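You operate a simulated robot arm through the tools that you are given. There is no shell and no other tool.

Carry out the task below with a simulated robot arm. There is one attempt and no reset: what you move stays moved.

Task
Sand the dried glue off the sample from the green tray.
Fine: first hold it on the small former with the middle clamp alone, then sand, then unclamp it; put the sanding block back. Set down upright: sanding block. What is to be rubbed or washed off counts as gone when no trace of it is left.

The check looks at the end state, three seconds after you hand in, the way a careful person would. Anything else that was tipped, shoved, dropped, spilled or broken makes it a failure.

Robot
A 5-joint arm with a two-finger parallel gripper, fixed in place. Base frame: the origin is at the foot of the arm, x ahead of it, y to its left, z up; the work surface is at about z = 18. Readings come in mm, degrees, newtons and seconds.
With the tool pointing down near the work surface it reaches from about 260 to 600 mm from the base axis. Its first joint turns from -66.0 to 66.0 degrees. The tool tilts only in the upright plane through the base axis and itself; it spins freely about its own axis. Payload 1.57 kg.
Tool frame: the origin (TCP) lies between the finger pads and is the grasp point; the fingertips stand 30 mm ahead of it; z points along the fingers, y is the line along which they close. Largest opening 80 mm; finger width 17, thickness 12; the body of the gripper, 40 by 82 mm, starts 80 mm behind the TCP.
Orientation is told as [roll, pitch, yaw] about the base's x, y, z axes, in that order, counted from this pose: with the fingers straight down and closing along the base's y, the tool's x points along the base's -x, its y along +y and its z along -z.

Tools
- The arm moves only by the tool drive_tool. Its argument "commands" is a list that holds one entry, the list of rows, each a list of 6 numbers: the shift along the base's x, y, z in units of 30 mm (1.0 is 30 mm), then the turn, a rotation vector about the base's x, y, z in units of 8 degrees (1.0 is 8 degrees). In form: [[[dx, dy, dz, ax, ay, az], ...]]. A call has 1 to 20 rows; each row shifts and turns the commanded pose from where the row before left it. "fingers" is the opening, from 0 (shut) to 1 (fully open), set as the call begins (left out, the last holds). A call with a number of a shift or a turn outside -1 to 1 is refused whole. Rows are played at 5 a second. More than 50 mm and 8.6 degrees between two rows, or a gripper value outside its range, and nothing of the call is played. Where a pose cannot be reached the arm comes as near as it can. A force on the tool above 90 N (or 10 N above the force at the start of the call, whichever is more), or a blocked arm, ends the call early, and 0.2 s more pass. Each finger travels about 153 mm/s and halts on what it meets, pressing with about 38 N; the grip force reading is that of the motor and also rises with nothing between the fingers. The clock runs only during rows and for 0.2 s after the last one: add rows that do not move to give the fingers time. It gives the time, the measured TCP pose, the force on the tool (base axes), the opening and the grip force at its end, in the units of the frame above (readings bear some noise), with the torque about the TCP (base axes, N m) and any sound that the robot's microphone picked up.
- Cameras (640 x 400 px; columns grow to the right, rows downward): "scene" is fixed at [48.5, 399.7, 534.5]; the picture's right is [-0.67, -0.74, 0.00], its down [-0.35, 0.32, -0.88] and it looks along [0.65, -0.59, -0.48] (base axes); focal length 246 px, centre (320, 200). "wrist" rides on the gripper at [72, -7, -122] in the tool frame; the picture's right is [0.09, 1.00, 0.00], its down [-0.84, 0.08, -0.54] and it looks along [-0.54, 0.05, 0.84] (tool axes); focal length 238 px, centre (320, 200). There is no depth. A picture from a camera that has moved, and an enlarged one, comes with that camera's place and axes in the base frame and with its lens.
- capture(camera): a new picture of that camera. The clock stands still meanwhile.
- zoom(camera, box): a new picture of the part [left, top, right, bottom] of that camera's present view, enlarged. The clock stands still meanwhile.
- finish_job(): hands the job in; it is judged then, once.

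Places have to be worked out from the pictures, the camera data and where the tool is seen. Open the gripper and draw the arm clear of the work before you hand the job in, unless the task says otherwise.

The tools are called after "Call:" by a JSON object that holds its "fn" and its "kwargs". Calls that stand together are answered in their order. drive_tool: Moves the arm, as the interface text tells. Its arguments: {"type":"object","properties":{"commands":{"type":"array"},"fingers":{"type":"number"}},"required":["commands"]} The other tools are called the same way: capture (camera) takes a picture; zoom (camera, box) takes an enlarged picture of a part of a camera's view; finish_job () hands the job in.

At the start:

```text
t: 0.0
eef_pos: [370.2, 26.7, 421.2]
orientation: [0.0, 0.0, 0.2]
wrist_force: [0.4, 0.9, 0.0]
wrist_torque: [0.02, 0.01, 0.01]
finger_gap: 80.1
grasp_force: 0.1
```

scene: 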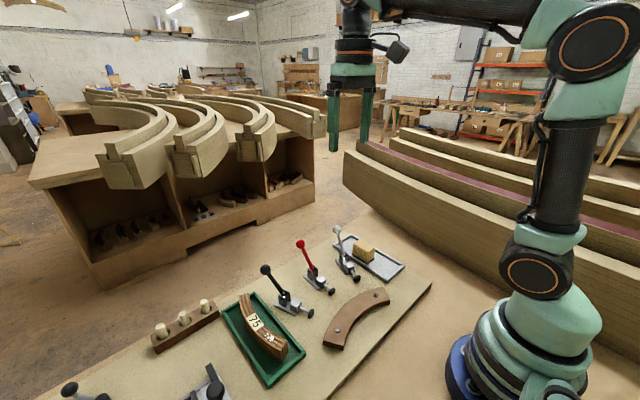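
wrist: 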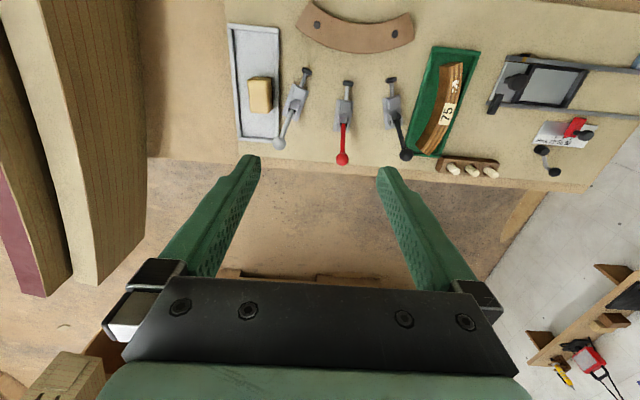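

The pictures show a green tray with a curved sample labelled 75, three toggle clamps (grey/white, red, black), a curved brown former, and a grey tray with the sanding block. I'll look closer before moving anything.

Call:
{"fn": "zoom", "kwargs": {"camera": "scene", "box": [220, 220, 440, 390]}}

Call:
{"fn": "zoom", "kwargs": {"camera": "wrist", "box": [220, 0, 420, 180]}}

Call:
{"fn": "zoom", "kwargs": {"camera": "wrist", "box": [380, 20, 640, 200]}}

Call:
{"fn": "zoom", "kwargs": {"camera": "scene", "box": [40, 260, 300, 400]}}

```text
2.35 times, centred on (330, 305) of scene
camera zoom: at [48.5, 399.7, 534.5], right [-0.67, -0.74, 0.0], down [-0.35, 0.32, -0.88], along [0.65, -0.59, -0.48], focal length 580 px, centre (296, -47)
```

zoom: 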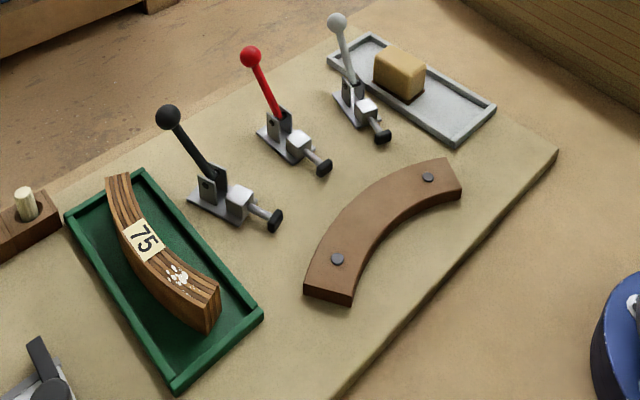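

```text
2.22 times, centred on (320, 90) of wrist
camera zoom: at [300.2, 18.7, 542.0], right [-0.09, 1.0, 0.0], down [0.84, 0.08, 0.54], along [0.54, 0.05, -0.84], focal length 530 px, centre (320, 444)
```

zoom: 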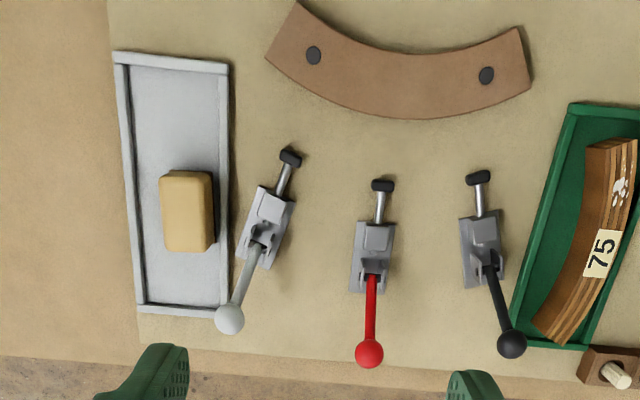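

```text
2.22 times, centred on (510, 110) of wrist
camera zoom: at [300.2, 18.7, 542.0], right [-0.09, 1.0, 0.0], down [0.84, 0.08, 0.54], along [0.54, 0.05, -0.84], focal length 530 px, centre (-102, 400)
```

zoom: 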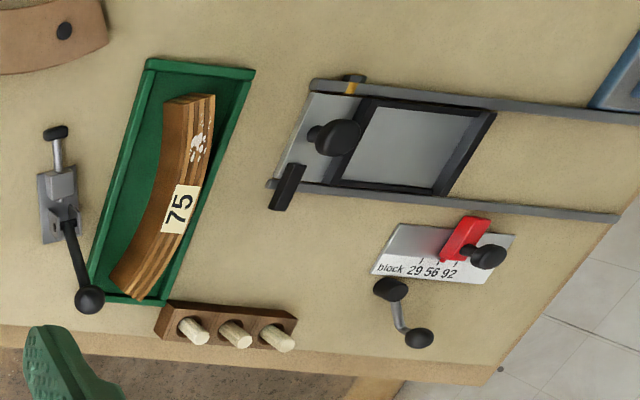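

```text
2.46 times, centred on (170, 330) of scene
camera zoom: at [48.5, 399.7, 534.5], right [-0.67, -0.74, 0.0], down [-0.35, 0.32, -0.88], along [0.65, -0.59, -0.48], focal length 606 px, centre (689, -120)
```

zoom: 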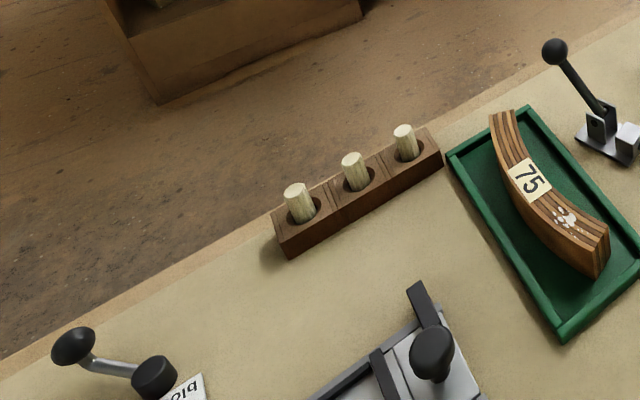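

The former, with its convex side facing the clamps, is around x≈270–305, y≈77. The sample is around (390, 270). I'll move the wrist camera above the sample to triangulate it.

Call:
{"fn": "drive_tool", "kwargs": {"commands": [[[0.125, 0.722, -0.296, 0, 0, 0], [0.125, 0.722, -0.296, 0, 0, 0], [0.125, 0.722, -0.296, 0, 0, 0], [0.125, 0.722, -0.296, 0, 0, 0], [0.125, 0.722, -0.296, 0, 0, 0], [0.125, 0.722, -0.296, 0, 0, 0], [0.125, 0.722, -0.296, 0, 0, 0], [0.125, 0.722, -0.296, 0, 0, 0], [0, 0, 0, 0, 0, 0]]], "fingers": 1}}

Call:
{"fn": "capture", "kwargs": {"camera": "wrist"}}

Call:
{"fn": "capture", "kwargs": {"camera": "scene"}}

```text
t: 2.0
eef_pos: [399.1, 200.3, 348.1]
orientation: [0.0, -0.1, 0.0]
wrist_force: [0.0, 0.5, -1.2]
wrist_torque: [-0.01, 0.0, -0.01]
finger_gap: 80.3
grasp_force: 0.1
```

```text
taken
camera wrist: at [329.0, 193.3, 470.2], right [-0.09, 1.0, 0.0], down [0.84, 0.08, 0.54], along [0.54, 0.05, -0.84], focal length 238 px, centre (320, 200)
```

wrist: 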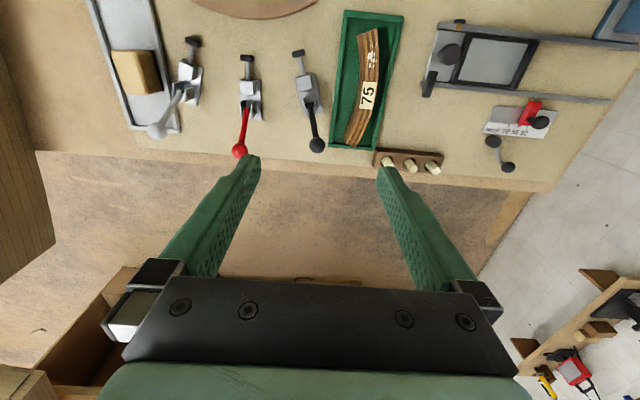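

```text
taken
```

scene: 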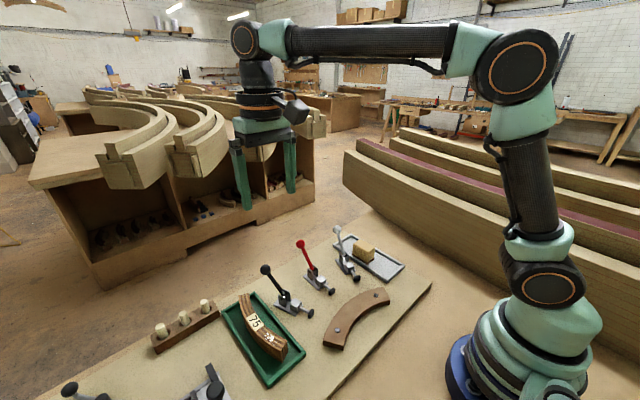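

Call:
{"fn": "zoom", "kwargs": {"camera": "wrist", "box": [300, 0, 460, 170]}}

Call:
{"fn": "zoom", "kwargs": {"camera": "wrist", "box": [80, 0, 340, 165]}}

Call:
{"fn": "zoom", "kwargs": {"camera": "scene", "box": [220, 280, 320, 390]}}

Call:
{"fn": "zoom", "kwargs": {"camera": "scene", "box": [250, 220, 440, 350]}}

```text
2.35 times, centred on (380, 85) of wrist
camera zoom: at [329.0, 193.3, 470.2], right [-0.09, 1.0, 0.0], down [0.84, 0.08, 0.54], along [0.54, 0.05, -0.84], focal length 561 px, centre (179, 471)
```

zoom: 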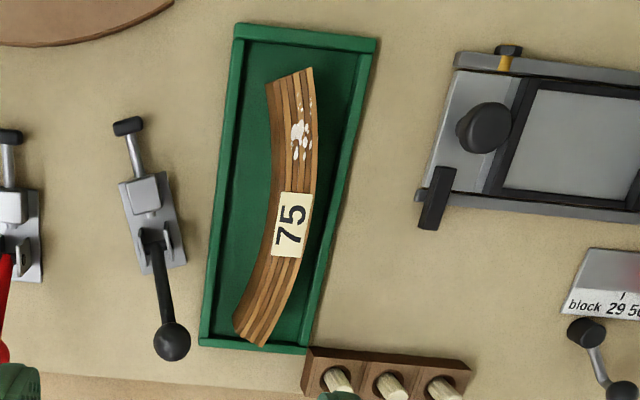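

```text
2.42 times, centred on (210, 82) of wrist
camera zoom: at [329.0, 193.3, 470.2], right [-0.09, 1.0, 0.0], down [0.84, 0.08, 0.54], along [0.54, 0.05, -0.84], focal length 578 px, centre (587, 485)
```

zoom: 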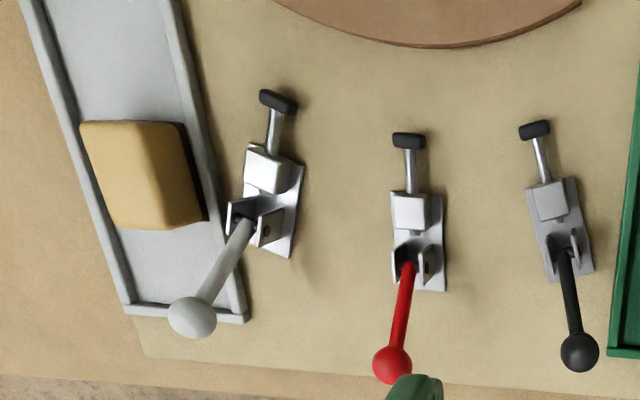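

```text
3.64 times, centred on (270, 335) of scene
camera zoom: at [48.5, 399.7, 534.5], right [-0.67, -0.74, 0.0], down [-0.35, 0.32, -0.88], along [0.65, -0.59, -0.48], focal length 896 px, centre (502, -291)
```

zoom: 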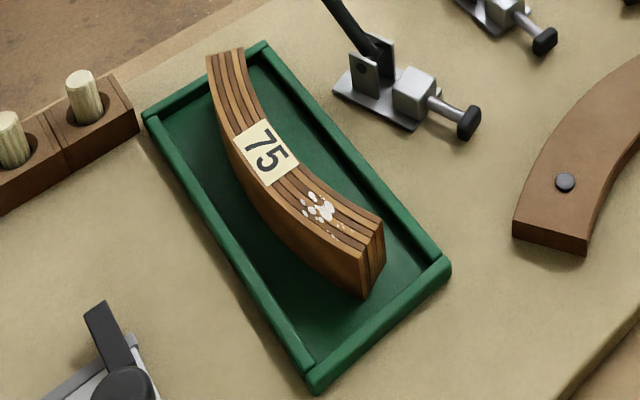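

```text
3.08 times, centred on (345, 285) of scene
camera zoom: at [48.5, 399.7, 534.5], right [-0.67, -0.74, 0.0], down [-0.35, 0.32, -0.88], along [0.65, -0.59, -0.48], focal length 758 px, centre (243, -62)
```

zoom: 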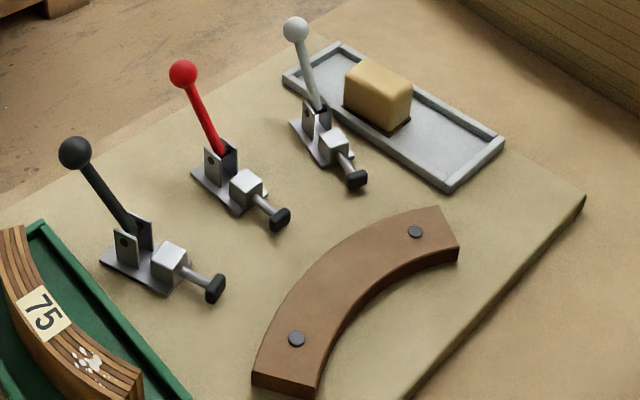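

Triangulating gives a sample about 24 mm thick and 33 mm tall, with its top at z≈52, its middle near (384, 272), and its concave side facing -y. The red ball is near (479, 78, 110) and its plunger tip near (354, 78, 34). I'll go lower over the former and red clamp for a more precise view.

Call:
{"fn": "drive_tool", "kwargs": {"commands": [[[-0.106, -0.679, -0.545, 0, 0, 0], [-0.106, -0.679, -0.545, 0, 0, 0], [-0.106, -0.679, -0.545, 0, 0, 0], [-0.106, -0.679, -0.545, 0, 0, 0], [-0.106, -0.679, -0.545, 0, 0, 0], [-0.106, -0.679, -0.545, 0, 0, 0], [0, 0, 0, 0, 0, 0]]]}}

Call:
{"fn": "zoom", "kwargs": {"camera": "wrist", "box": [120, 0, 520, 250]}}

Call:
{"fn": "zoom", "kwargs": {"camera": "wrist", "box": [230, 0, 430, 125]}}

```text
t: 3.6
eef_pos: [382.5, 75.4, 249.8]
orientation: [0.0, 0.0, 0.0]
wrist_force: [0.1, 0.1, 0.0]
wrist_torque: [0.01, 0.0, -0.01]
finger_gap: 80.0
grasp_force: 0.0
```

```text
1.60 times, centred on (320, 125) of wrist
camera zoom: at [311.1, 68.3, 372.5], right [-0.09, 1.0, 0.0], down [0.84, 0.08, 0.54], along [0.54, 0.05, -0.84], focal length 381 px, centre (320, 320)
```

zoom: 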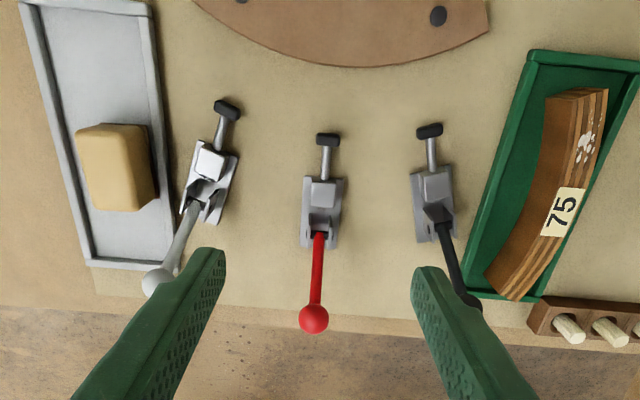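

```text
3.20 times, centred on (330, 62) of wrist
camera zoom: at [311.1, 68.3, 372.5], right [-0.09, 1.0, 0.0], down [0.84, 0.08, 0.54], along [0.54, 0.05, -0.84], focal length 763 px, centre (288, 640)
```

zoom: 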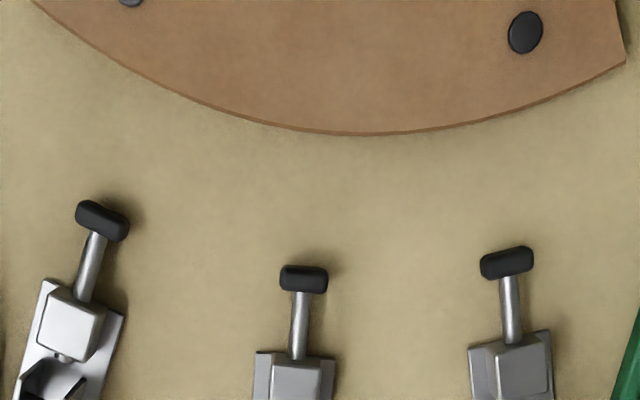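

The former's apex is near x≈304, y≈79, and the plunger pad face is near x≈349, so a stroke of about 21 mm is left for the 24 mm sample. I'll zoom into the scene view to measure the heights of the former and the clamp.

Call:
{"fn": "zoom", "kwargs": {"camera": "scene", "box": [310, 280, 400, 360]}}

Call:
{"fn": "zoom", "kwargs": {"camera": "scene", "box": [255, 225, 345, 305]}}

Call:
{"fn": "zoom", "kwargs": {"camera": "scene", "box": [325, 220, 415, 290]}}

```text
5.00 times, centred on (355, 320) of scene
camera zoom: at [48.5, 399.7, 534.5], right [-0.67, -0.74, 0.0], down [-0.35, 0.32, -0.88], along [0.65, -0.59, -0.48], focal length 1232 px, centre (145, -400)
```

zoom: 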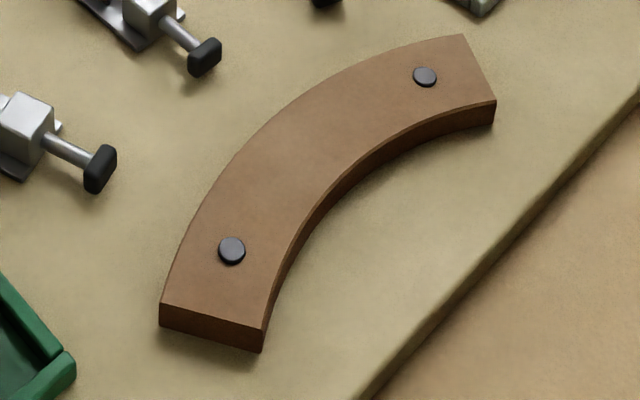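

```text
5.00 times, centred on (300, 265) of scene
camera zoom: at [48.5, 399.7, 534.5], right [-0.67, -0.74, 0.0], down [-0.35, 0.32, -0.88], along [0.65, -0.59, -0.48], focal length 1232 px, centre (420, -125)
```

zoom: 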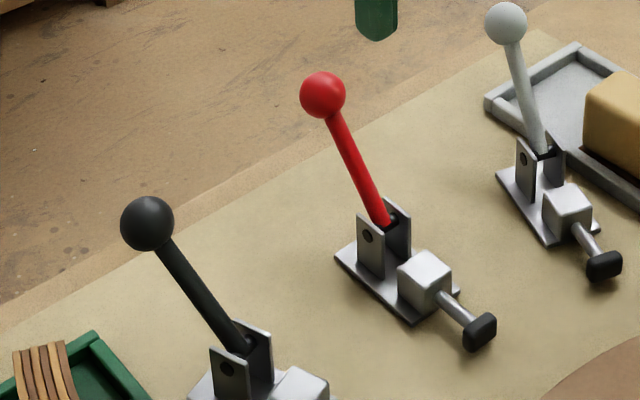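

```text
5.71 times, centred on (370, 255) of scene
camera zoom: at [48.5, 399.7, 534.5], right [-0.67, -0.74, 0.0], down [-0.35, 0.32, -0.88], along [0.65, -0.59, -0.48], focal length 1408 px, centre (34, -114)
```

zoom: 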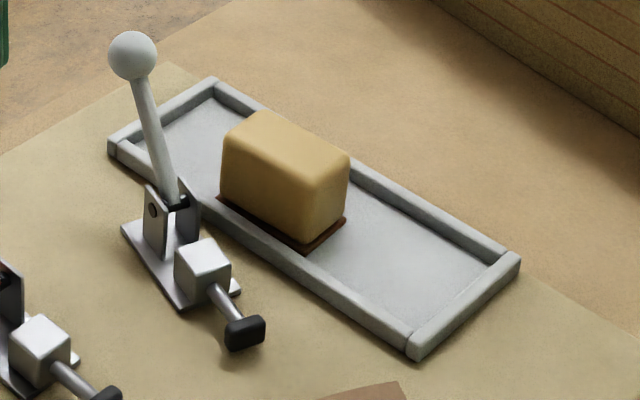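

The former runs from z=18 to 33, so with the sample on the bench about 17 mm of it will stand above the former. I can therefore grip its upper edge while seating it. Next I'll go above the sample for a close measurement.

Call:
{"fn": "drive_tool", "kwargs": {"commands": [[[0.01, 0.936, -0.237, 0, 0, 0], [0.01, 0.936, -0.237, 0, 0, 0], [0.01, 0.936, -0.237, 0, 0, 0], [0.01, 0.936, -0.237, 0, 0, 0], [0.01, 0.936, -0.237, 0, 0, 0], [0.01, 0.936, -0.237, 0, 0, 0], [0.01, 0.936, -0.237, 0, 0, 0], [0, 0, 0, 0, 0, 0]]]}}

Call:
{"fn": "capture", "kwargs": {"camera": "wrist"}}

Call:
{"fn": "zoom", "kwargs": {"camera": "wrist", "box": [220, 0, 440, 210]}}

```text
t: 5.4
eef_pos: [386.5, 275.6, 200.9]
orientation: [0.0, 0.1, 0.1]
wrist_force: [-0.1, 0.1, -0.4]
wrist_torque: [-0.02, 0.04, 0.0]
finger_gap: 79.9
grasp_force: 0.0
```

```text
taken
camera wrist: at [314.3, 267.1, 322.4], right [-0.09, 1.0, 0.0], down [0.84, 0.08, 0.54], along [0.54, 0.05, -0.84], focal length 238 px, centre (320, 200)
```

wrist: 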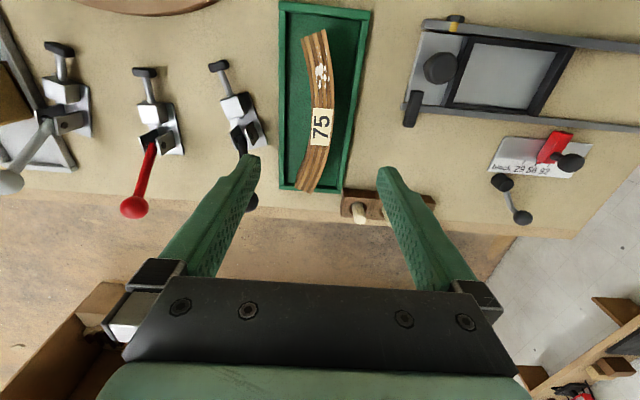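

```text
1.90 times, centred on (330, 105) of wrist
camera zoom: at [314.3, 267.1, 322.4], right [-0.09, 1.0, 0.0], down [0.84, 0.08, 0.54], along [0.54, 0.05, -0.84], focal length 454 px, centre (301, 381)
```

zoom: 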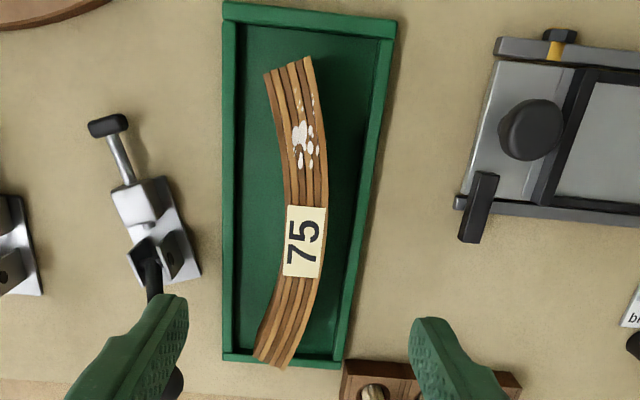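

The sample middle comes out at about (390, 276), with its chord nearly along x. The readings scatter by a couple of mm, so I'll hold still and take a few to see how much of that is noise.

Call:
{"fn": "drive_tool", "kwargs": {"commands": [[[0, 0, 0, 0, 0, 0]]]}}

Call:
{"fn": "drive_tool", "kwargs": {"commands": [[[0, 0, 0, 0, 0, 0]]]}}

Call:
{"fn": "drive_tool", "kwargs": {"commands": [[[0, 0, 0, 0, 0, 0]]]}}

Call:
{"fn": "drive_tool", "kwargs": {"commands": [[[0, 0, 0, 0, 0, 0]]]}}

Call:
{"fn": "capture", "kwargs": {"camera": "wrist"}}

```text
t: 5.8
eef_pos: [386.5, 275.1, 201.1]
orientation: [0.0, 0.0, 0.1]
wrist_force: [-0.3, 0.5, 0.2]
wrist_torque: [-0.03, 0.0, 0.01]
finger_gap: 79.9
grasp_force: 0.1
```

```text
t: 6.2
eef_pos: [385.2, 274.7, 200.6]
orientation: [0.0, 0.0, 0.2]
wrist_force: [-0.3, -0.1, -0.4]
wrist_torque: [-0.03, -0.01, -0.04]
finger_gap: 80.0
grasp_force: 0.1
```

```text
t: 6.6
eef_pos: [385.4, 273.6, 200.8]
orientation: [0.0, 0.0, 0.1]
wrist_force: [0.2, 0.0, 0.3]
wrist_torque: [0.01, -0.01, 0.01]
finger_gap: 80.0
grasp_force: 0.1
```

```text
t: 7.0
eef_pos: [384.6, 274.9, 201.0]
orientation: [0.0, 0.0, 0.0]
wrist_force: [0.5, -0.4, -0.4]
wrist_torque: [-0.03, -0.01, -0.02]
finger_gap: 80.0
grasp_force: 0.0
```

```text
taken
camera wrist: at [314.4, 266.7, 322.6], right [-0.09, 1.0, 0.0], down [0.84, 0.08, 0.54], along [0.54, 0.05, -0.84], focal length 238 px, centre (320, 200)
```

wrist: 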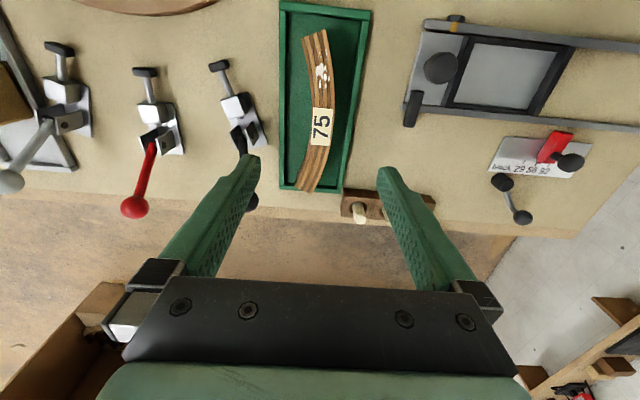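

Noise is about ±0.8 mm, and averaging puts the TCP at (385.6, 274.8, 200.9). I'll descend partway to z≈110 over (390, 276) and check the alignment.

Call:
{"fn": "drive_tool", "kwargs": {"commands": [[[0.037, 0.01, -0.758, 0, 0, 0], [0.037, 0.01, -0.758, 0, 0, 0], [0.037, 0.01, -0.758, 0, 0, 0], [0.037, 0.01, -0.758, 0, 0, 0], [0, 0, 0, 0, 0, 0]]]}}

Call:
{"fn": "zoom", "kwargs": {"camera": "wrist", "box": [200, 0, 450, 240]}}

Call:
{"fn": "zoom", "kwargs": {"camera": "scene", "box": [200, 220, 360, 400]}}

```text
t: 8.2
eef_pos: [388.7, 277.1, 109.7]
orientation: [0.0, 0.1, 0.2]
wrist_force: [0.0, -0.3, -1.0]
wrist_torque: [0.02, -0.02, 0.02]
finger_gap: 80.1
grasp_force: 0.1
```

```text
1.67 times, centred on (325, 120) of wrist
camera zoom: at [317.2, 269.0, 230.8], right [-0.09, 1.0, 0.0], down [0.84, 0.08, 0.54], along [0.54, 0.05, -0.84], focal length 397 px, centre (312, 333)
```

zoom: 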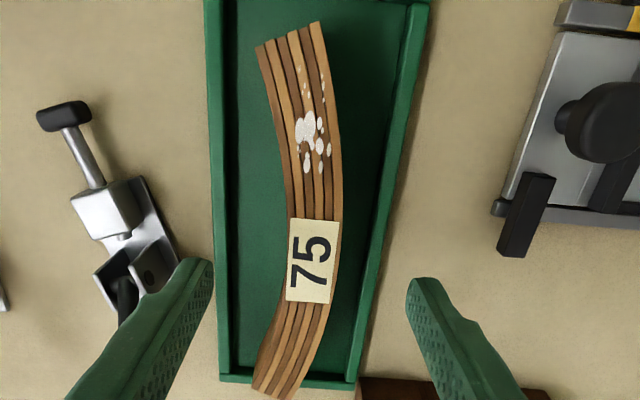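

```text
2.22 times, centred on (280, 310) of scene
camera zoom: at [48.5, 399.7, 534.5], right [-0.67, -0.74, 0.0], down [-0.35, 0.32, -0.88], along [0.65, -0.59, -0.48], focal length 547 px, centre (409, -44)
```

zoom: 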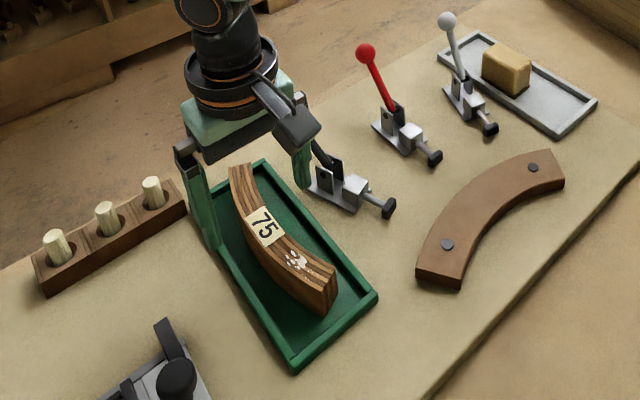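

The sample is centred under the TCP at (390, 276), tilted about 1°. I'll descend to z≈69 so the tips sit about 13 mm below the sample's top and above the tray rim, then check.

Call:
{"fn": "drive_tool", "kwargs": {"commands": [[[0, 0, -0.45, 0, 0, 0.1], [0, 0, -0.45, 0, 0, 0], [0, 0, -0.45, 0, 0, 0], [0, 0, 0, 0, 0, 0]]]}}

Call:
{"fn": "zoom", "kwargs": {"camera": "wrist", "box": [200, 0, 450, 240]}}

Call:
{"fn": "zoom", "kwargs": {"camera": "scene", "box": [220, 280, 320, 390]}}

```text
t: 9.2
eef_pos: [388.3, 277.0, 68.8]
orientation: [0.0, 0.0, 0.9]
wrist_force: [-0.3, -0.4, 0.5]
wrist_torque: [0.0, 0.03, -0.01]
finger_gap: 80.1
grasp_force: 0.1
```

```text
1.67 times, centred on (325, 120) of wrist
camera zoom: at [317.3, 267.5, 190.9], right [-0.11, 0.99, 0.0], down [0.84, 0.09, 0.54], along [0.54, 0.06, -0.84], focal length 397 px, centre (312, 333)
```

zoom: 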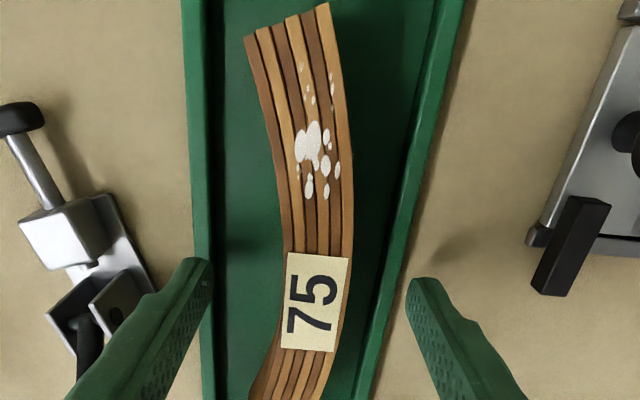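

```text
3.64 times, centred on (270, 335) of scene
camera zoom: at [48.5, 399.7, 534.5], right [-0.67, -0.74, 0.0], down [-0.35, 0.32, -0.88], along [0.65, -0.59, -0.48], focal length 896 px, centre (502, -291)
```

zoom: 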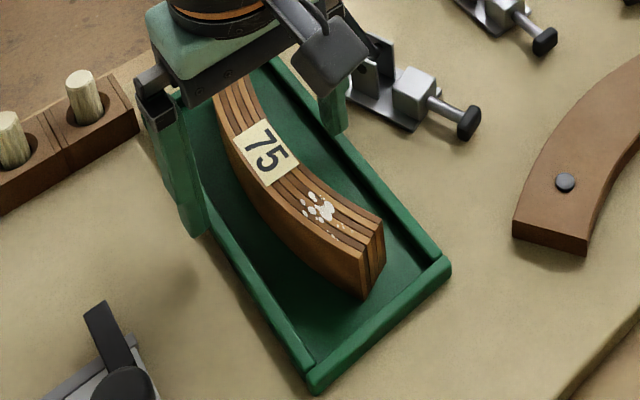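

The fingertips straddle the sample around the label, above the rim. I'll close on it now.

Call:
{"fn": "drive_tool", "kwargs": {"commands": [[[0, 0, 0, 0, 0, 0], [0, 0, 0, 0, 0, 0], [0, 0, 0, 0, 0, 0], [0, 0, 0, 0, 0, 0]]], "fingers": 0}}

Call:
{"fn": "zoom", "kwargs": {"camera": "wrist", "box": [200, 0, 450, 240]}}

Call:
{"fn": "zoom", "kwargs": {"camera": "scene", "box": [220, 280, 320, 390]}}

```text
t: 10.2
eef_pos: [387.4, 277.4, 69.6]
orientation: [0.0, 0.1, 0.9]
wrist_force: [-0.5, 1.1, 0.0]
wrist_torque: [0.0, 0.0, 0.0]
finger_gap: 23.7
grasp_force: 36.1
```

```text
1.67 times, centred on (325, 120) of wrist
camera zoom: at [317.2, 267.5, 191.0], right [-0.11, 0.99, 0.0], down [0.84, 0.09, 0.54], along [0.54, 0.06, -0.84], focal length 397 px, centre (312, 333)
```

zoom: 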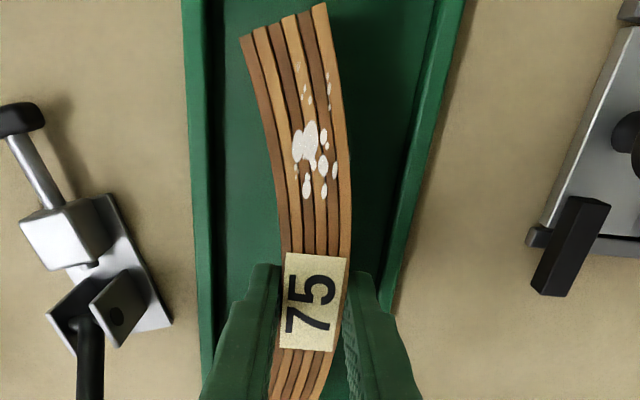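

```text
3.64 times, centred on (270, 335) of scene
camera zoom: at [48.5, 399.7, 534.5], right [-0.67, -0.74, 0.0], down [-0.35, 0.32, -0.88], along [0.65, -0.59, -0.48], focal length 896 px, centre (502, -291)
```

zoom: 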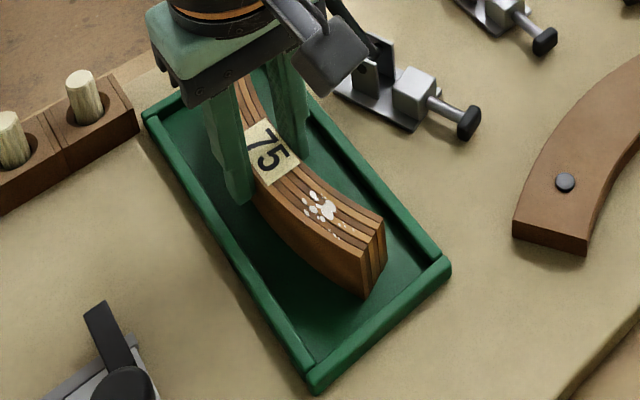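

The grip is firm with a 23.7 mm gap, and the sample sits symmetrically with its end about 85 mm from the TCP. I'll lift it straight up well above the clamp levers.

Call:
{"fn": "drive_tool", "kwargs": {"commands": [[[0, 0, 0.2, 0, 0, 0], [0, 0, 0.5, 0, 0, 0], [0, 0, 0.9, 0, 0, 0], [0, 0, 0.9, 0, 0, 0], [0, 0, 0.9, 0, 0, 0], [0, 0, 0.9, 0, 0, 0], [0, 0, 0.2, 0, 0, 0], [0, 0, 0, 0, 0, 0]]], "fingers": 0}}

Call:
{"fn": "capture", "kwargs": {"camera": "wrist"}}

Call:
{"fn": "capture", "kwargs": {"camera": "scene"}}

```text
t: 12.0
eef_pos: [389.3, 275.2, 204.1]
orientation: [0.0, 0.0, 1.0]
wrist_force: [0.7, 0.4, -0.4]
wrist_torque: [0.02, 0.0, 0.01]
finger_gap: 0.0
grasp_force: 20.8
```

```text
taken
camera wrist: at [318.1, 267.0, 326.2], right [-0.11, 0.99, 0.0], down [0.84, 0.09, 0.54], along [0.54, 0.06, -0.84], focal length 238 px, centre (320, 200)
```

wrist: 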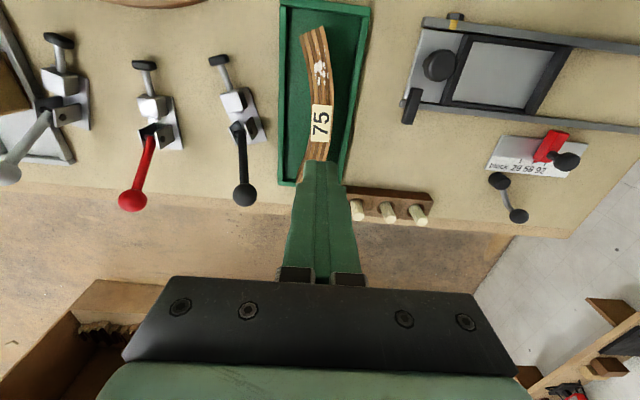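

```text
taken
```

scene: 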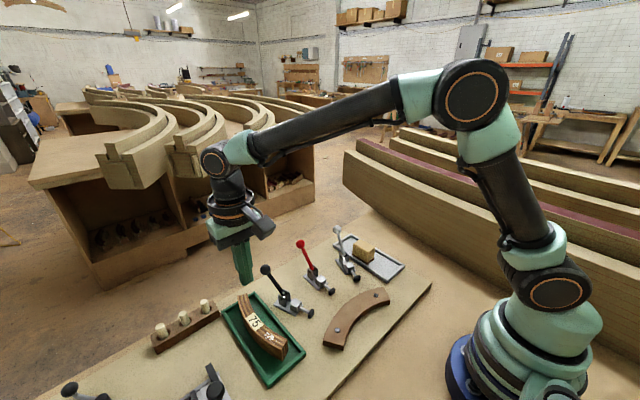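

The sample slipped out: the fingers closed to 0 and it still sits in the tray. The grip was too shallow, so I'll look closely at its current pose before trying again deeper and slower.

Call:
{"fn": "zoom", "kwargs": {"camera": "wrist", "box": [220, 0, 440, 210]}}

Call:
{"fn": "zoom", "kwargs": {"camera": "scene", "box": [220, 285, 320, 390]}}

Call:
{"fn": "zoom", "kwargs": {"camera": "scene", "box": [190, 190, 290, 290]}}

```text
1.90 times, centred on (330, 105) of wrist
camera zoom: at [318.1, 267.0, 326.2], right [-0.11, 0.99, 0.0], down [0.84, 0.09, 0.54], along [0.54, 0.06, -0.84], focal length 454 px, centre (301, 381)
```

zoom: 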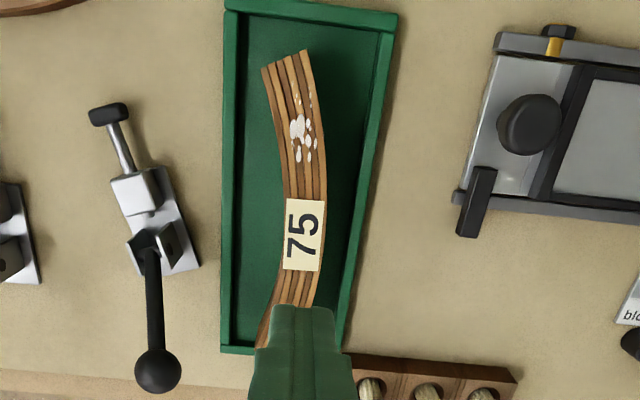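

```text
3.81 times, centred on (270, 338) of scene
camera zoom: at [48.5, 399.7, 534.5], right [-0.67, -0.74, 0.0], down [-0.35, 0.32, -0.88], along [0.65, -0.59, -0.48], focal length 938 px, centre (510, -324)
```

zoom: 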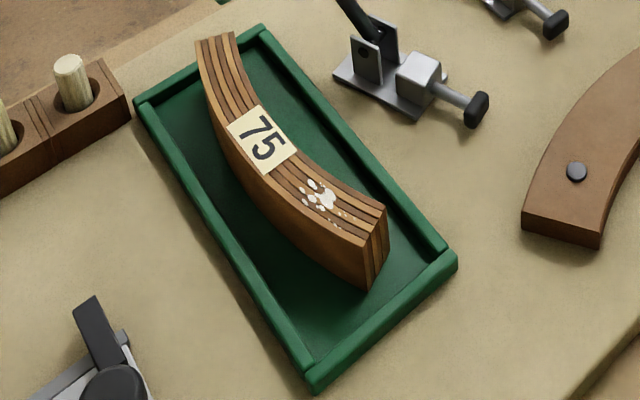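

```text
4.00 times, centred on (240, 240) of scene
camera zoom: at [48.5, 399.7, 534.5], right [-0.67, -0.74, 0.0], down [-0.35, 0.32, -0.88], along [0.65, -0.59, -0.48], focal length 985 px, centre (640, 40)
```

zoom: 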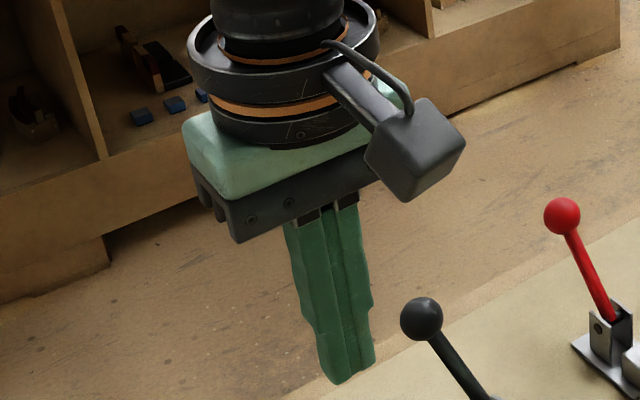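

The sample is still upright in its original place. Before gripping deeper I need to know the tray rim height, so I'll zoom in on it.

Call:
{"fn": "zoom", "kwargs": {"camera": "scene", "box": [250, 335, 310, 390]}}

Call:
{"fn": "zoom", "kwargs": {"camera": "scene", "box": [225, 285, 285, 345]}}

```text
7.27 times, centred on (280, 362) of scene
camera zoom: at [48.5, 399.7, 534.5], right [-0.67, -0.74, 0.0], down [-0.35, 0.32, -0.88], along [0.65, -0.59, -0.48], focal length 1791 px, centre (611, -982)
```

zoom: 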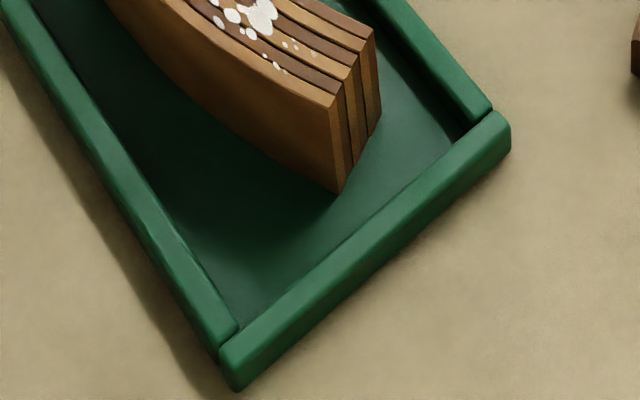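

```text
6.67 times, centred on (255, 315) of scene
camera zoom: at [48.5, 399.7, 534.5], right [-0.67, -0.74, 0.0], down [-0.35, 0.32, -0.88], along [0.65, -0.59, -0.48], focal length 1642 px, centre (753, -567)
```

zoom: 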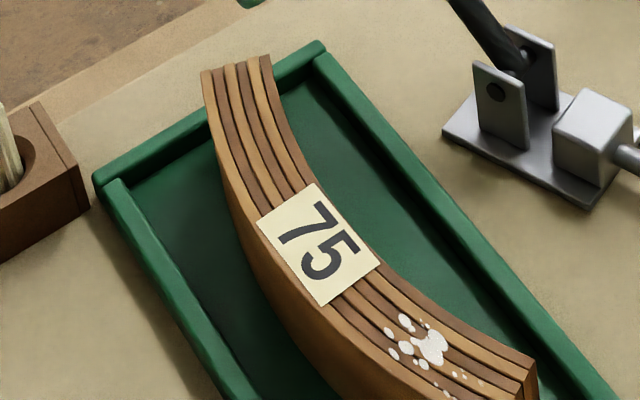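

The sample's end face works out to about 39 mm tall, so its top is near z≈60 in the tray, and the rim top is near z≈30. I'll reopen and descend again, going slightly deeper, and then test with a slow lift.

Call:
{"fn": "drive_tool", "kwargs": {"commands": [[[0, 0, 0, 0, 0, 0], [0, 0, 0, 0, 0, 0], [0, 0, -0.9, 0, 0, 0], [0, 0, -0.9, 0, 0, 0], [0, 0, -0.9, 0, 0, 0], [0, 0, -0.9, 0, 0, 0], [0, 0, -0.6, 0, 0, 0], [0, 0, -0.4, 0, 0, 0], [0, 0, 0, 0, 0, 0]]], "fingers": 1}}

Call:
{"fn": "drive_tool", "kwargs": {"commands": [[[0, 0, 0, 0, 0, 0], [0, 0, 0, 0, 0, 0], [0, 0, 0, 0, 0, 0], [0, 0, 0, 0, 0, 0], [0, 0, 0, 0, 0, 0]]], "fingers": 0}}

Call:
{"fn": "zoom", "kwargs": {"camera": "scene", "box": [225, 280, 315, 360]}}

Call:
{"fn": "capture", "kwargs": {"camera": "wrist"}}

```text
t: 14.0
eef_pos: [388.0, 275.7, 65.9]
orientation: [0.0, 0.0, 0.9]
wrist_force: [-0.6, 0.4, 0.5]
wrist_torque: [0.04, 0.0, 0.0]
finger_gap: 79.7
grasp_force: 0.0
```

```text
t: 15.2
eef_pos: [388.8, 276.2, 65.5]
orientation: [0.0, 0.0, 0.9]
wrist_force: [1.0, 0.3, 0.7]
wrist_torque: [0.01, -0.11, 0.03]
finger_gap: 23.8
grasp_force: 35.5
```

```text
5.00 times, centred on (270, 320) of scene
camera zoom: at [48.5, 399.7, 534.5], right [-0.67, -0.74, 0.0], down [-0.35, 0.32, -0.88], along [0.65, -0.59, -0.48], focal length 1232 px, centre (570, -400)
```

zoom: 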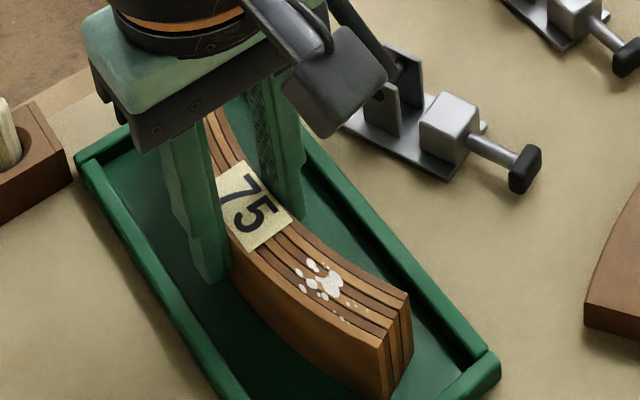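

```text
taken
camera wrist: at [317.8, 267.1, 187.9], right [-0.11, 0.99, 0.0], down [0.84, 0.09, 0.54], along [0.54, 0.06, -0.84], focal length 238 px, centre (320, 200)
```

wrist: 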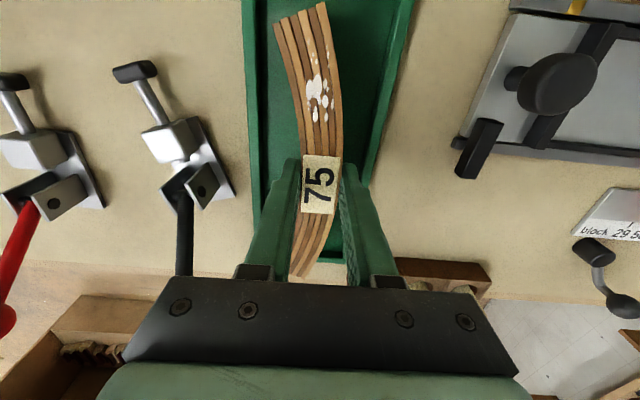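

The fingers overlap the sample by about 25 mm and hold at 23.8 mm. I'll lift slowly by 6 mm and check.

Call:
{"fn": "drive_tool", "kwargs": {"commands": [[[0, 0, 0.04, 0, 0, 0], [0, 0, 0.04, 0, 0, 0], [0, 0, 0.04, 0, 0, 0], [0, 0, 0.04, 0, 0, 0], [0, 0, 0.04, 0, 0, 0]]]}}

Call:
{"fn": "zoom", "kwargs": {"camera": "scene", "box": [225, 280, 315, 360]}}

Call:
{"fn": "capture", "kwargs": {"camera": "wrist"}}

```text
t: 16.4
eef_pos: [388.3, 275.2, 71.7]
orientation: [0.0, 0.0, 0.9]
wrist_force: [-0.5, 0.2, -0.8]
wrist_torque: [-0.01, -0.02, 0.01]
finger_gap: 23.7
grasp_force: 35.8
```

```text
5.00 times, centred on (270, 320) of scene
camera zoom: at [48.5, 399.7, 534.5], right [-0.67, -0.74, 0.0], down [-0.35, 0.32, -0.88], along [0.65, -0.59, -0.48], focal length 1232 px, centre (570, -400)
```

zoom: 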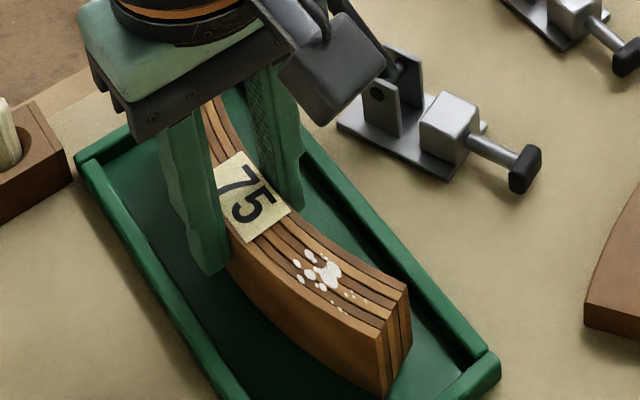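

```text
taken
camera wrist: at [318.0, 267.1, 194.0], right [-0.11, 0.99, 0.0], down [0.84, 0.09, 0.54], along [0.54, 0.06, -0.84], focal length 238 px, centre (320, 200)
```

wrist: 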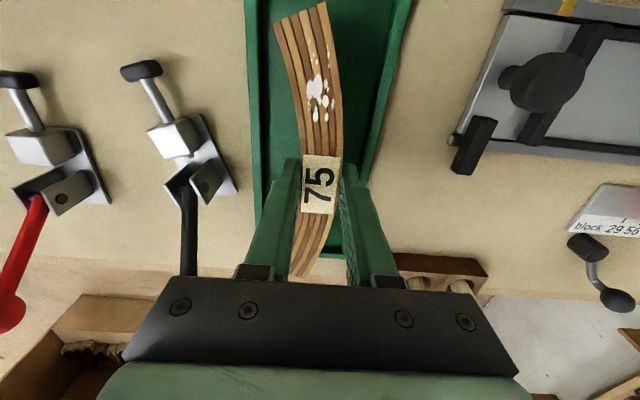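

The sample looks unchanged relative to the wrist camera, so it came up with the gripper. I'll keep lifting slowly and keep checking for slip.

Call:
{"fn": "drive_tool", "kwargs": {"commands": [[[0, 0, 0.06, 0, 0, 0], [0, 0, 0.08, 0, 0, 0], [0, 0, 0.08, 0, 0, 0], [0, 0, 0.08, 0, 0, 0], [0, 0, 0.08, 0, 0, 0], [0, 0, 0.08, 0, 0, 0], [0, 0, 0.06, 0, 0, 0]]]}}

Call:
{"fn": "zoom", "kwargs": {"camera": "scene", "box": [225, 280, 315, 360]}}

Call:
{"fn": "capture", "kwargs": {"camera": "wrist"}}

```text
t: 18.0
eef_pos: [389.0, 275.9, 87.4]
orientation: [0.0, 0.0, 0.9]
wrist_force: [-0.1, 0.9, -1.0]
wrist_torque: [0.01, -0.01, -0.02]
finger_gap: 23.9
grasp_force: 35.6
```

```text
5.00 times, centred on (270, 320) of scene
camera zoom: at [48.5, 399.7, 534.5], right [-0.67, -0.74, 0.0], down [-0.35, 0.32, -0.88], along [0.65, -0.59, -0.48], focal length 1232 px, centre (570, -400)
```

zoom: 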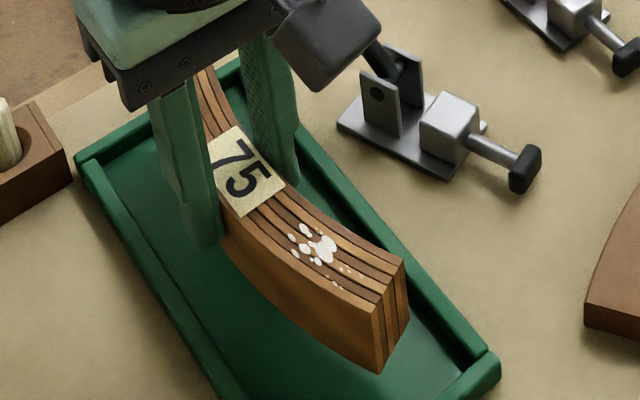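

```text
taken
camera wrist: at [318.1, 267.4, 210.3], right [-0.11, 0.99, 0.0], down [0.84, 0.09, 0.54], along [0.54, 0.06, -0.84], focal length 238 px, centre (320, 200)
```

wrist: 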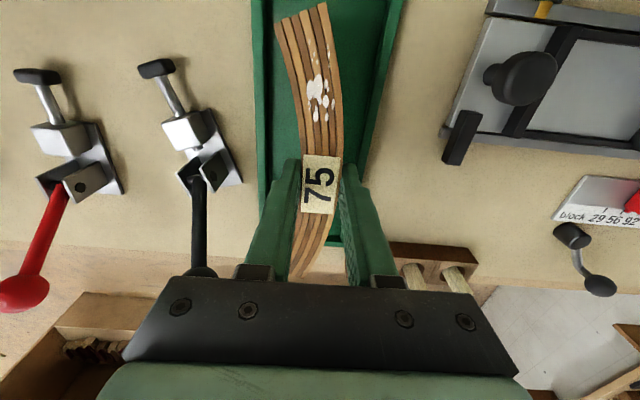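

No slip: the gap stays at 23.9 and the wrist image is unchanged. I'll continue lifting at a gentle rate to about z≈177.

Call:
{"fn": "drive_tool", "kwargs": {"commands": [[[0, 0, 0.08, 0, 0, 0], [0, 0, 0.12, 0, 0, 0], [0, 0, 0.15, 0, 0, 0], [0, 0, 0.15, 0, 0, 0], [0, 0, 0.15, 0, 0, 0], [0, 0, 0.15, 0, 0, 0], [0, 0, 0.15, 0, 0, 0], [0, 0, 0.15, 0, 0, 0], [0, 0, 0.15, 0, 0, 0], [0, 0, 0.12, 0, 0, 0], [0, 0, 0.08, 0, 0, 0]]]}}

Call:
{"fn": "capture", "kwargs": {"camera": "wrist"}}

```text
t: 20.4
eef_pos: [389.2, 276.5, 130.3]
orientation: [0.0, 0.0, 0.9]
wrist_force: [0.9, -0.5, -0.6]
wrist_torque: [0.0, -0.03, 0.0]
finger_gap: 23.8
grasp_force: 35.7
```

```text
taken
camera wrist: at [317.5, 267.6, 253.1], right [-0.11, 0.99, 0.0], down [0.84, 0.09, 0.54], along [0.54, 0.06, -0.84], focal length 238 px, centre (320, 200)
```

wrist: 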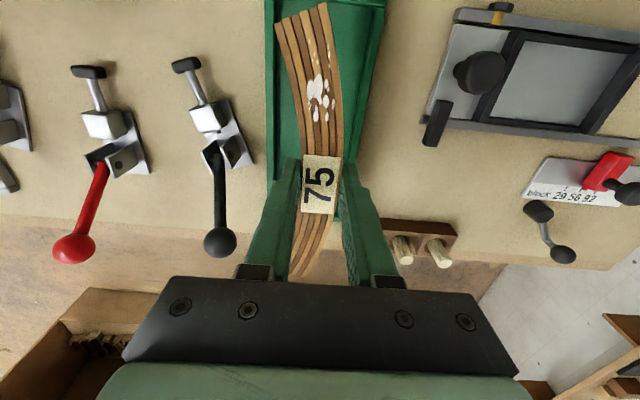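

Still holding with no slip. I'll lift another 48 mm to clear the lever balls.

Call:
{"fn": "drive_tool", "kwargs": {"commands": [[[0, 0, 0.08, 0, 0, 0], [0, 0, 0.14, 0, 0, 0], [0, 0, 0.18, 0, 0, 0], [0, 0, 0.2, 0, 0, 0], [0, 0, 0.2, 0, 0, 0], [0, 0, 0.2, 0, 0, 0], [0, 0, 0.2, 0, 0, 0], [0, 0, 0.18, 0, 0, 0], [0, 0, 0.14, 0, 0, 0], [0, 0, 0.08, 0, 0, 0]]]}}

Call:
{"fn": "drive_tool", "kwargs": {"commands": [[[-0.05, -0.1, 0, 0, 0, -0.2], [-0.08, -0.2, 0, 0, 0, -0.35], [-0.1, -0.25, 0, 0, 0, -0.5], [-0.12, -0.3, 0, 0, 0, -0.55], [-0.12, -0.3, 0, 0, 0, -0.55], [-0.12, -0.3, 0, 0, 0, -0.55], [-0.12, -0.3, 0, 0, 0, -0.55], [-0.12, -0.3, 0, 0, 0, -0.55], [-0.12, -0.3, 0, 0, 0, -0.55], [-0.12, -0.3, 0, 0, 0, -0.55], [-0.1, -0.25, 0, 0, 0, -0.5], [-0.08, -0.2, 0, 0, 0, -0.35], [-0.05, -0.1, 0, 0, 0, -0.2]]]}}

Call:
{"fn": "capture", "kwargs": {"camera": "wrist"}}

Call:
{"fn": "capture", "kwargs": {"camera": "scene"}}

```text
t: 22.6
eef_pos: [388.5, 275.7, 179.7]
orientation: [0.0, -0.1, 1.0]
wrist_force: [-0.3, -0.6, -0.7]
wrist_torque: [-0.02, 0.01, 0.02]
finger_gap: 24.3
grasp_force: 35.8
```

```text
t: 25.4
eef_pos: [350.4, 178.8, 179.2]
orientation: [0.0, 0.0, -46.9]
wrist_force: [0.0, 0.1, -1.0]
wrist_torque: [-0.01, -0.03, 0.03]
finger_gap: 24.1
grasp_force: 35.6
```

```text
taken
camera wrist: at [296.9, 226.2, 301.3], right [0.66, 0.75, 0.0], down [0.63, -0.56, 0.54], along [0.41, -0.36, -0.84], focal length 238 px, centre (320, 200)
```

wrist: 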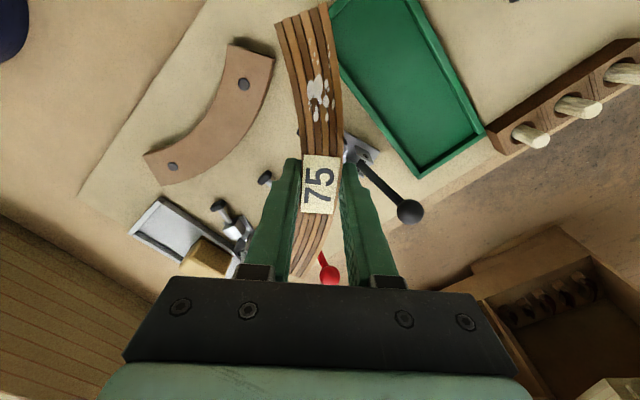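

```text
taken
```

scene: 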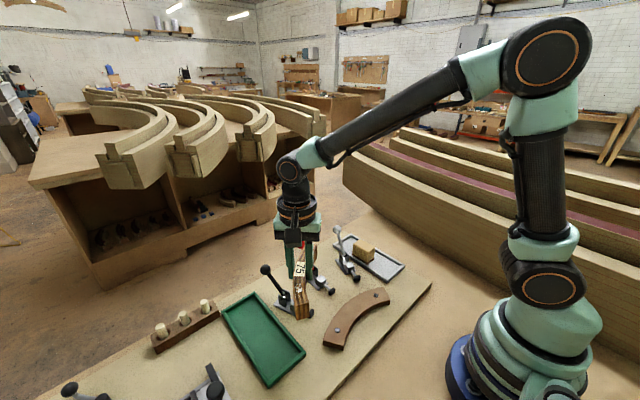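

The sample is securely held, now at yaw -47. I'll continue to a hover point at (325, 78.5) with yaw -90.

Call:
{"fn": "drive_tool", "kwargs": {"commands": [[[-0.03, -0.1, 0, 0, 0, -0.18], [-0.05, -0.21, 0, 0, 0, -0.32], [-0.06, -0.26, 0, 0, 0, -0.45], [-0.08, -0.31, 0, 0, 0, -0.5], [-0.08, -0.31, 0, 0, 0, -0.5], [-0.08, -0.32, 0, 0, 0, -0.5], [-0.08, -0.32, 0, 0, 0, -0.5], [-0.08, -0.32, 0, 0, 0, -0.5], [-0.08, -0.31, 0, 0, 0, -0.5], [-0.08, -0.31, 0, 0, 0, -0.5], [-0.06, -0.26, 0, 0, 0, -0.44], [-0.04, -0.21, 0, 0, 0, -0.32], [-0.03, -0.1, 0, 0, 0, -0.18]]]}}

Call:
{"fn": "drive_tool", "kwargs": {"commands": [[[0, 0, 0, 0, 0, 0]]]}}

Call:
{"fn": "drive_tool", "kwargs": {"commands": [[[0, 0, 0, 0, 0, 0]]]}}

Call:
{"fn": "drive_tool", "kwargs": {"commands": [[[0, 0, 0, 0, 0, 0]]]}}

Call:
{"fn": "capture", "kwargs": {"camera": "wrist"}}

Call:
{"fn": "zoom", "kwargs": {"camera": "scene", "box": [250, 190, 430, 350]}}

```text
t: 28.2
eef_pos: [324.6, 79.0, 179.8]
orientation: [0.0, -0.1, -90.0]
wrist_force: [0.1, 0.3, -1.4]
wrist_torque: [-0.02, -0.03, -0.02]
finger_gap: 23.6
grasp_force: 36.0
```

```text
t: 28.6
eef_pos: [325.4, 79.1, 179.4]
orientation: [0.0, 0.0, -89.8]
wrist_force: [-0.1, -0.5, -1.8]
wrist_torque: [0.01, -0.02, -0.03]
finger_gap: 23.9
grasp_force: 35.9
```

```text
t: 29.0
eef_pos: [324.7, 78.6, 179.5]
orientation: [0.0, 0.0, -89.9]
wrist_force: [0.3, -0.2, 0.0]
wrist_torque: [-0.03, 0.0, 0.01]
finger_gap: 23.6
grasp_force: 36.1
```

```text
t: 29.4
eef_pos: [324.4, 79.1, 179.0]
orientation: [0.0, 0.0, -89.9]
wrist_force: [0.0, 0.4, -1.5]
wrist_torque: [-0.02, -0.01, -0.03]
finger_gap: 24.1
grasp_force: 35.8
```

```text
taken
camera wrist: at [318.8, 150.2, 301.2], right [1.0, 0.09, 0.0], down [0.08, -0.84, 0.54], along [0.05, -0.54, -0.84], focal length 238 px, centre (320, 200)
```

wrist: 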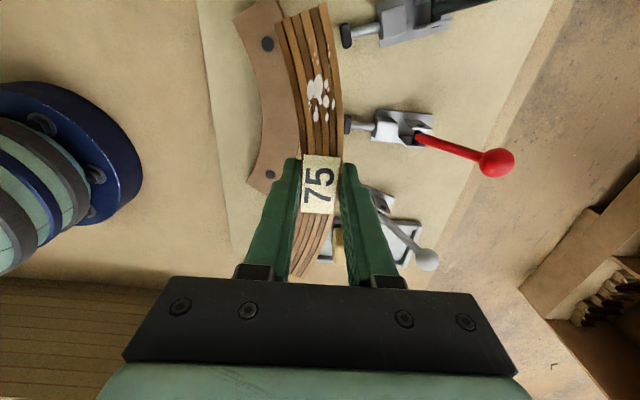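

```text
2.50 times, centred on (340, 270) of scene
camera zoom: at [48.5, 399.7, 534.5], right [-0.67, -0.74, 0.0], down [-0.35, 0.32, -0.88], along [0.65, -0.59, -0.48], focal length 616 px, centre (270, 25)
```

zoom: 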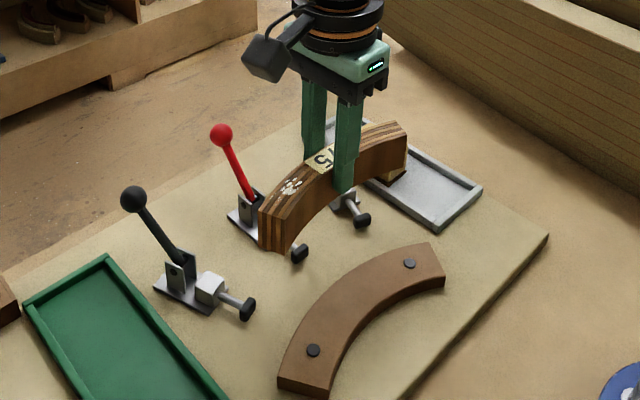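

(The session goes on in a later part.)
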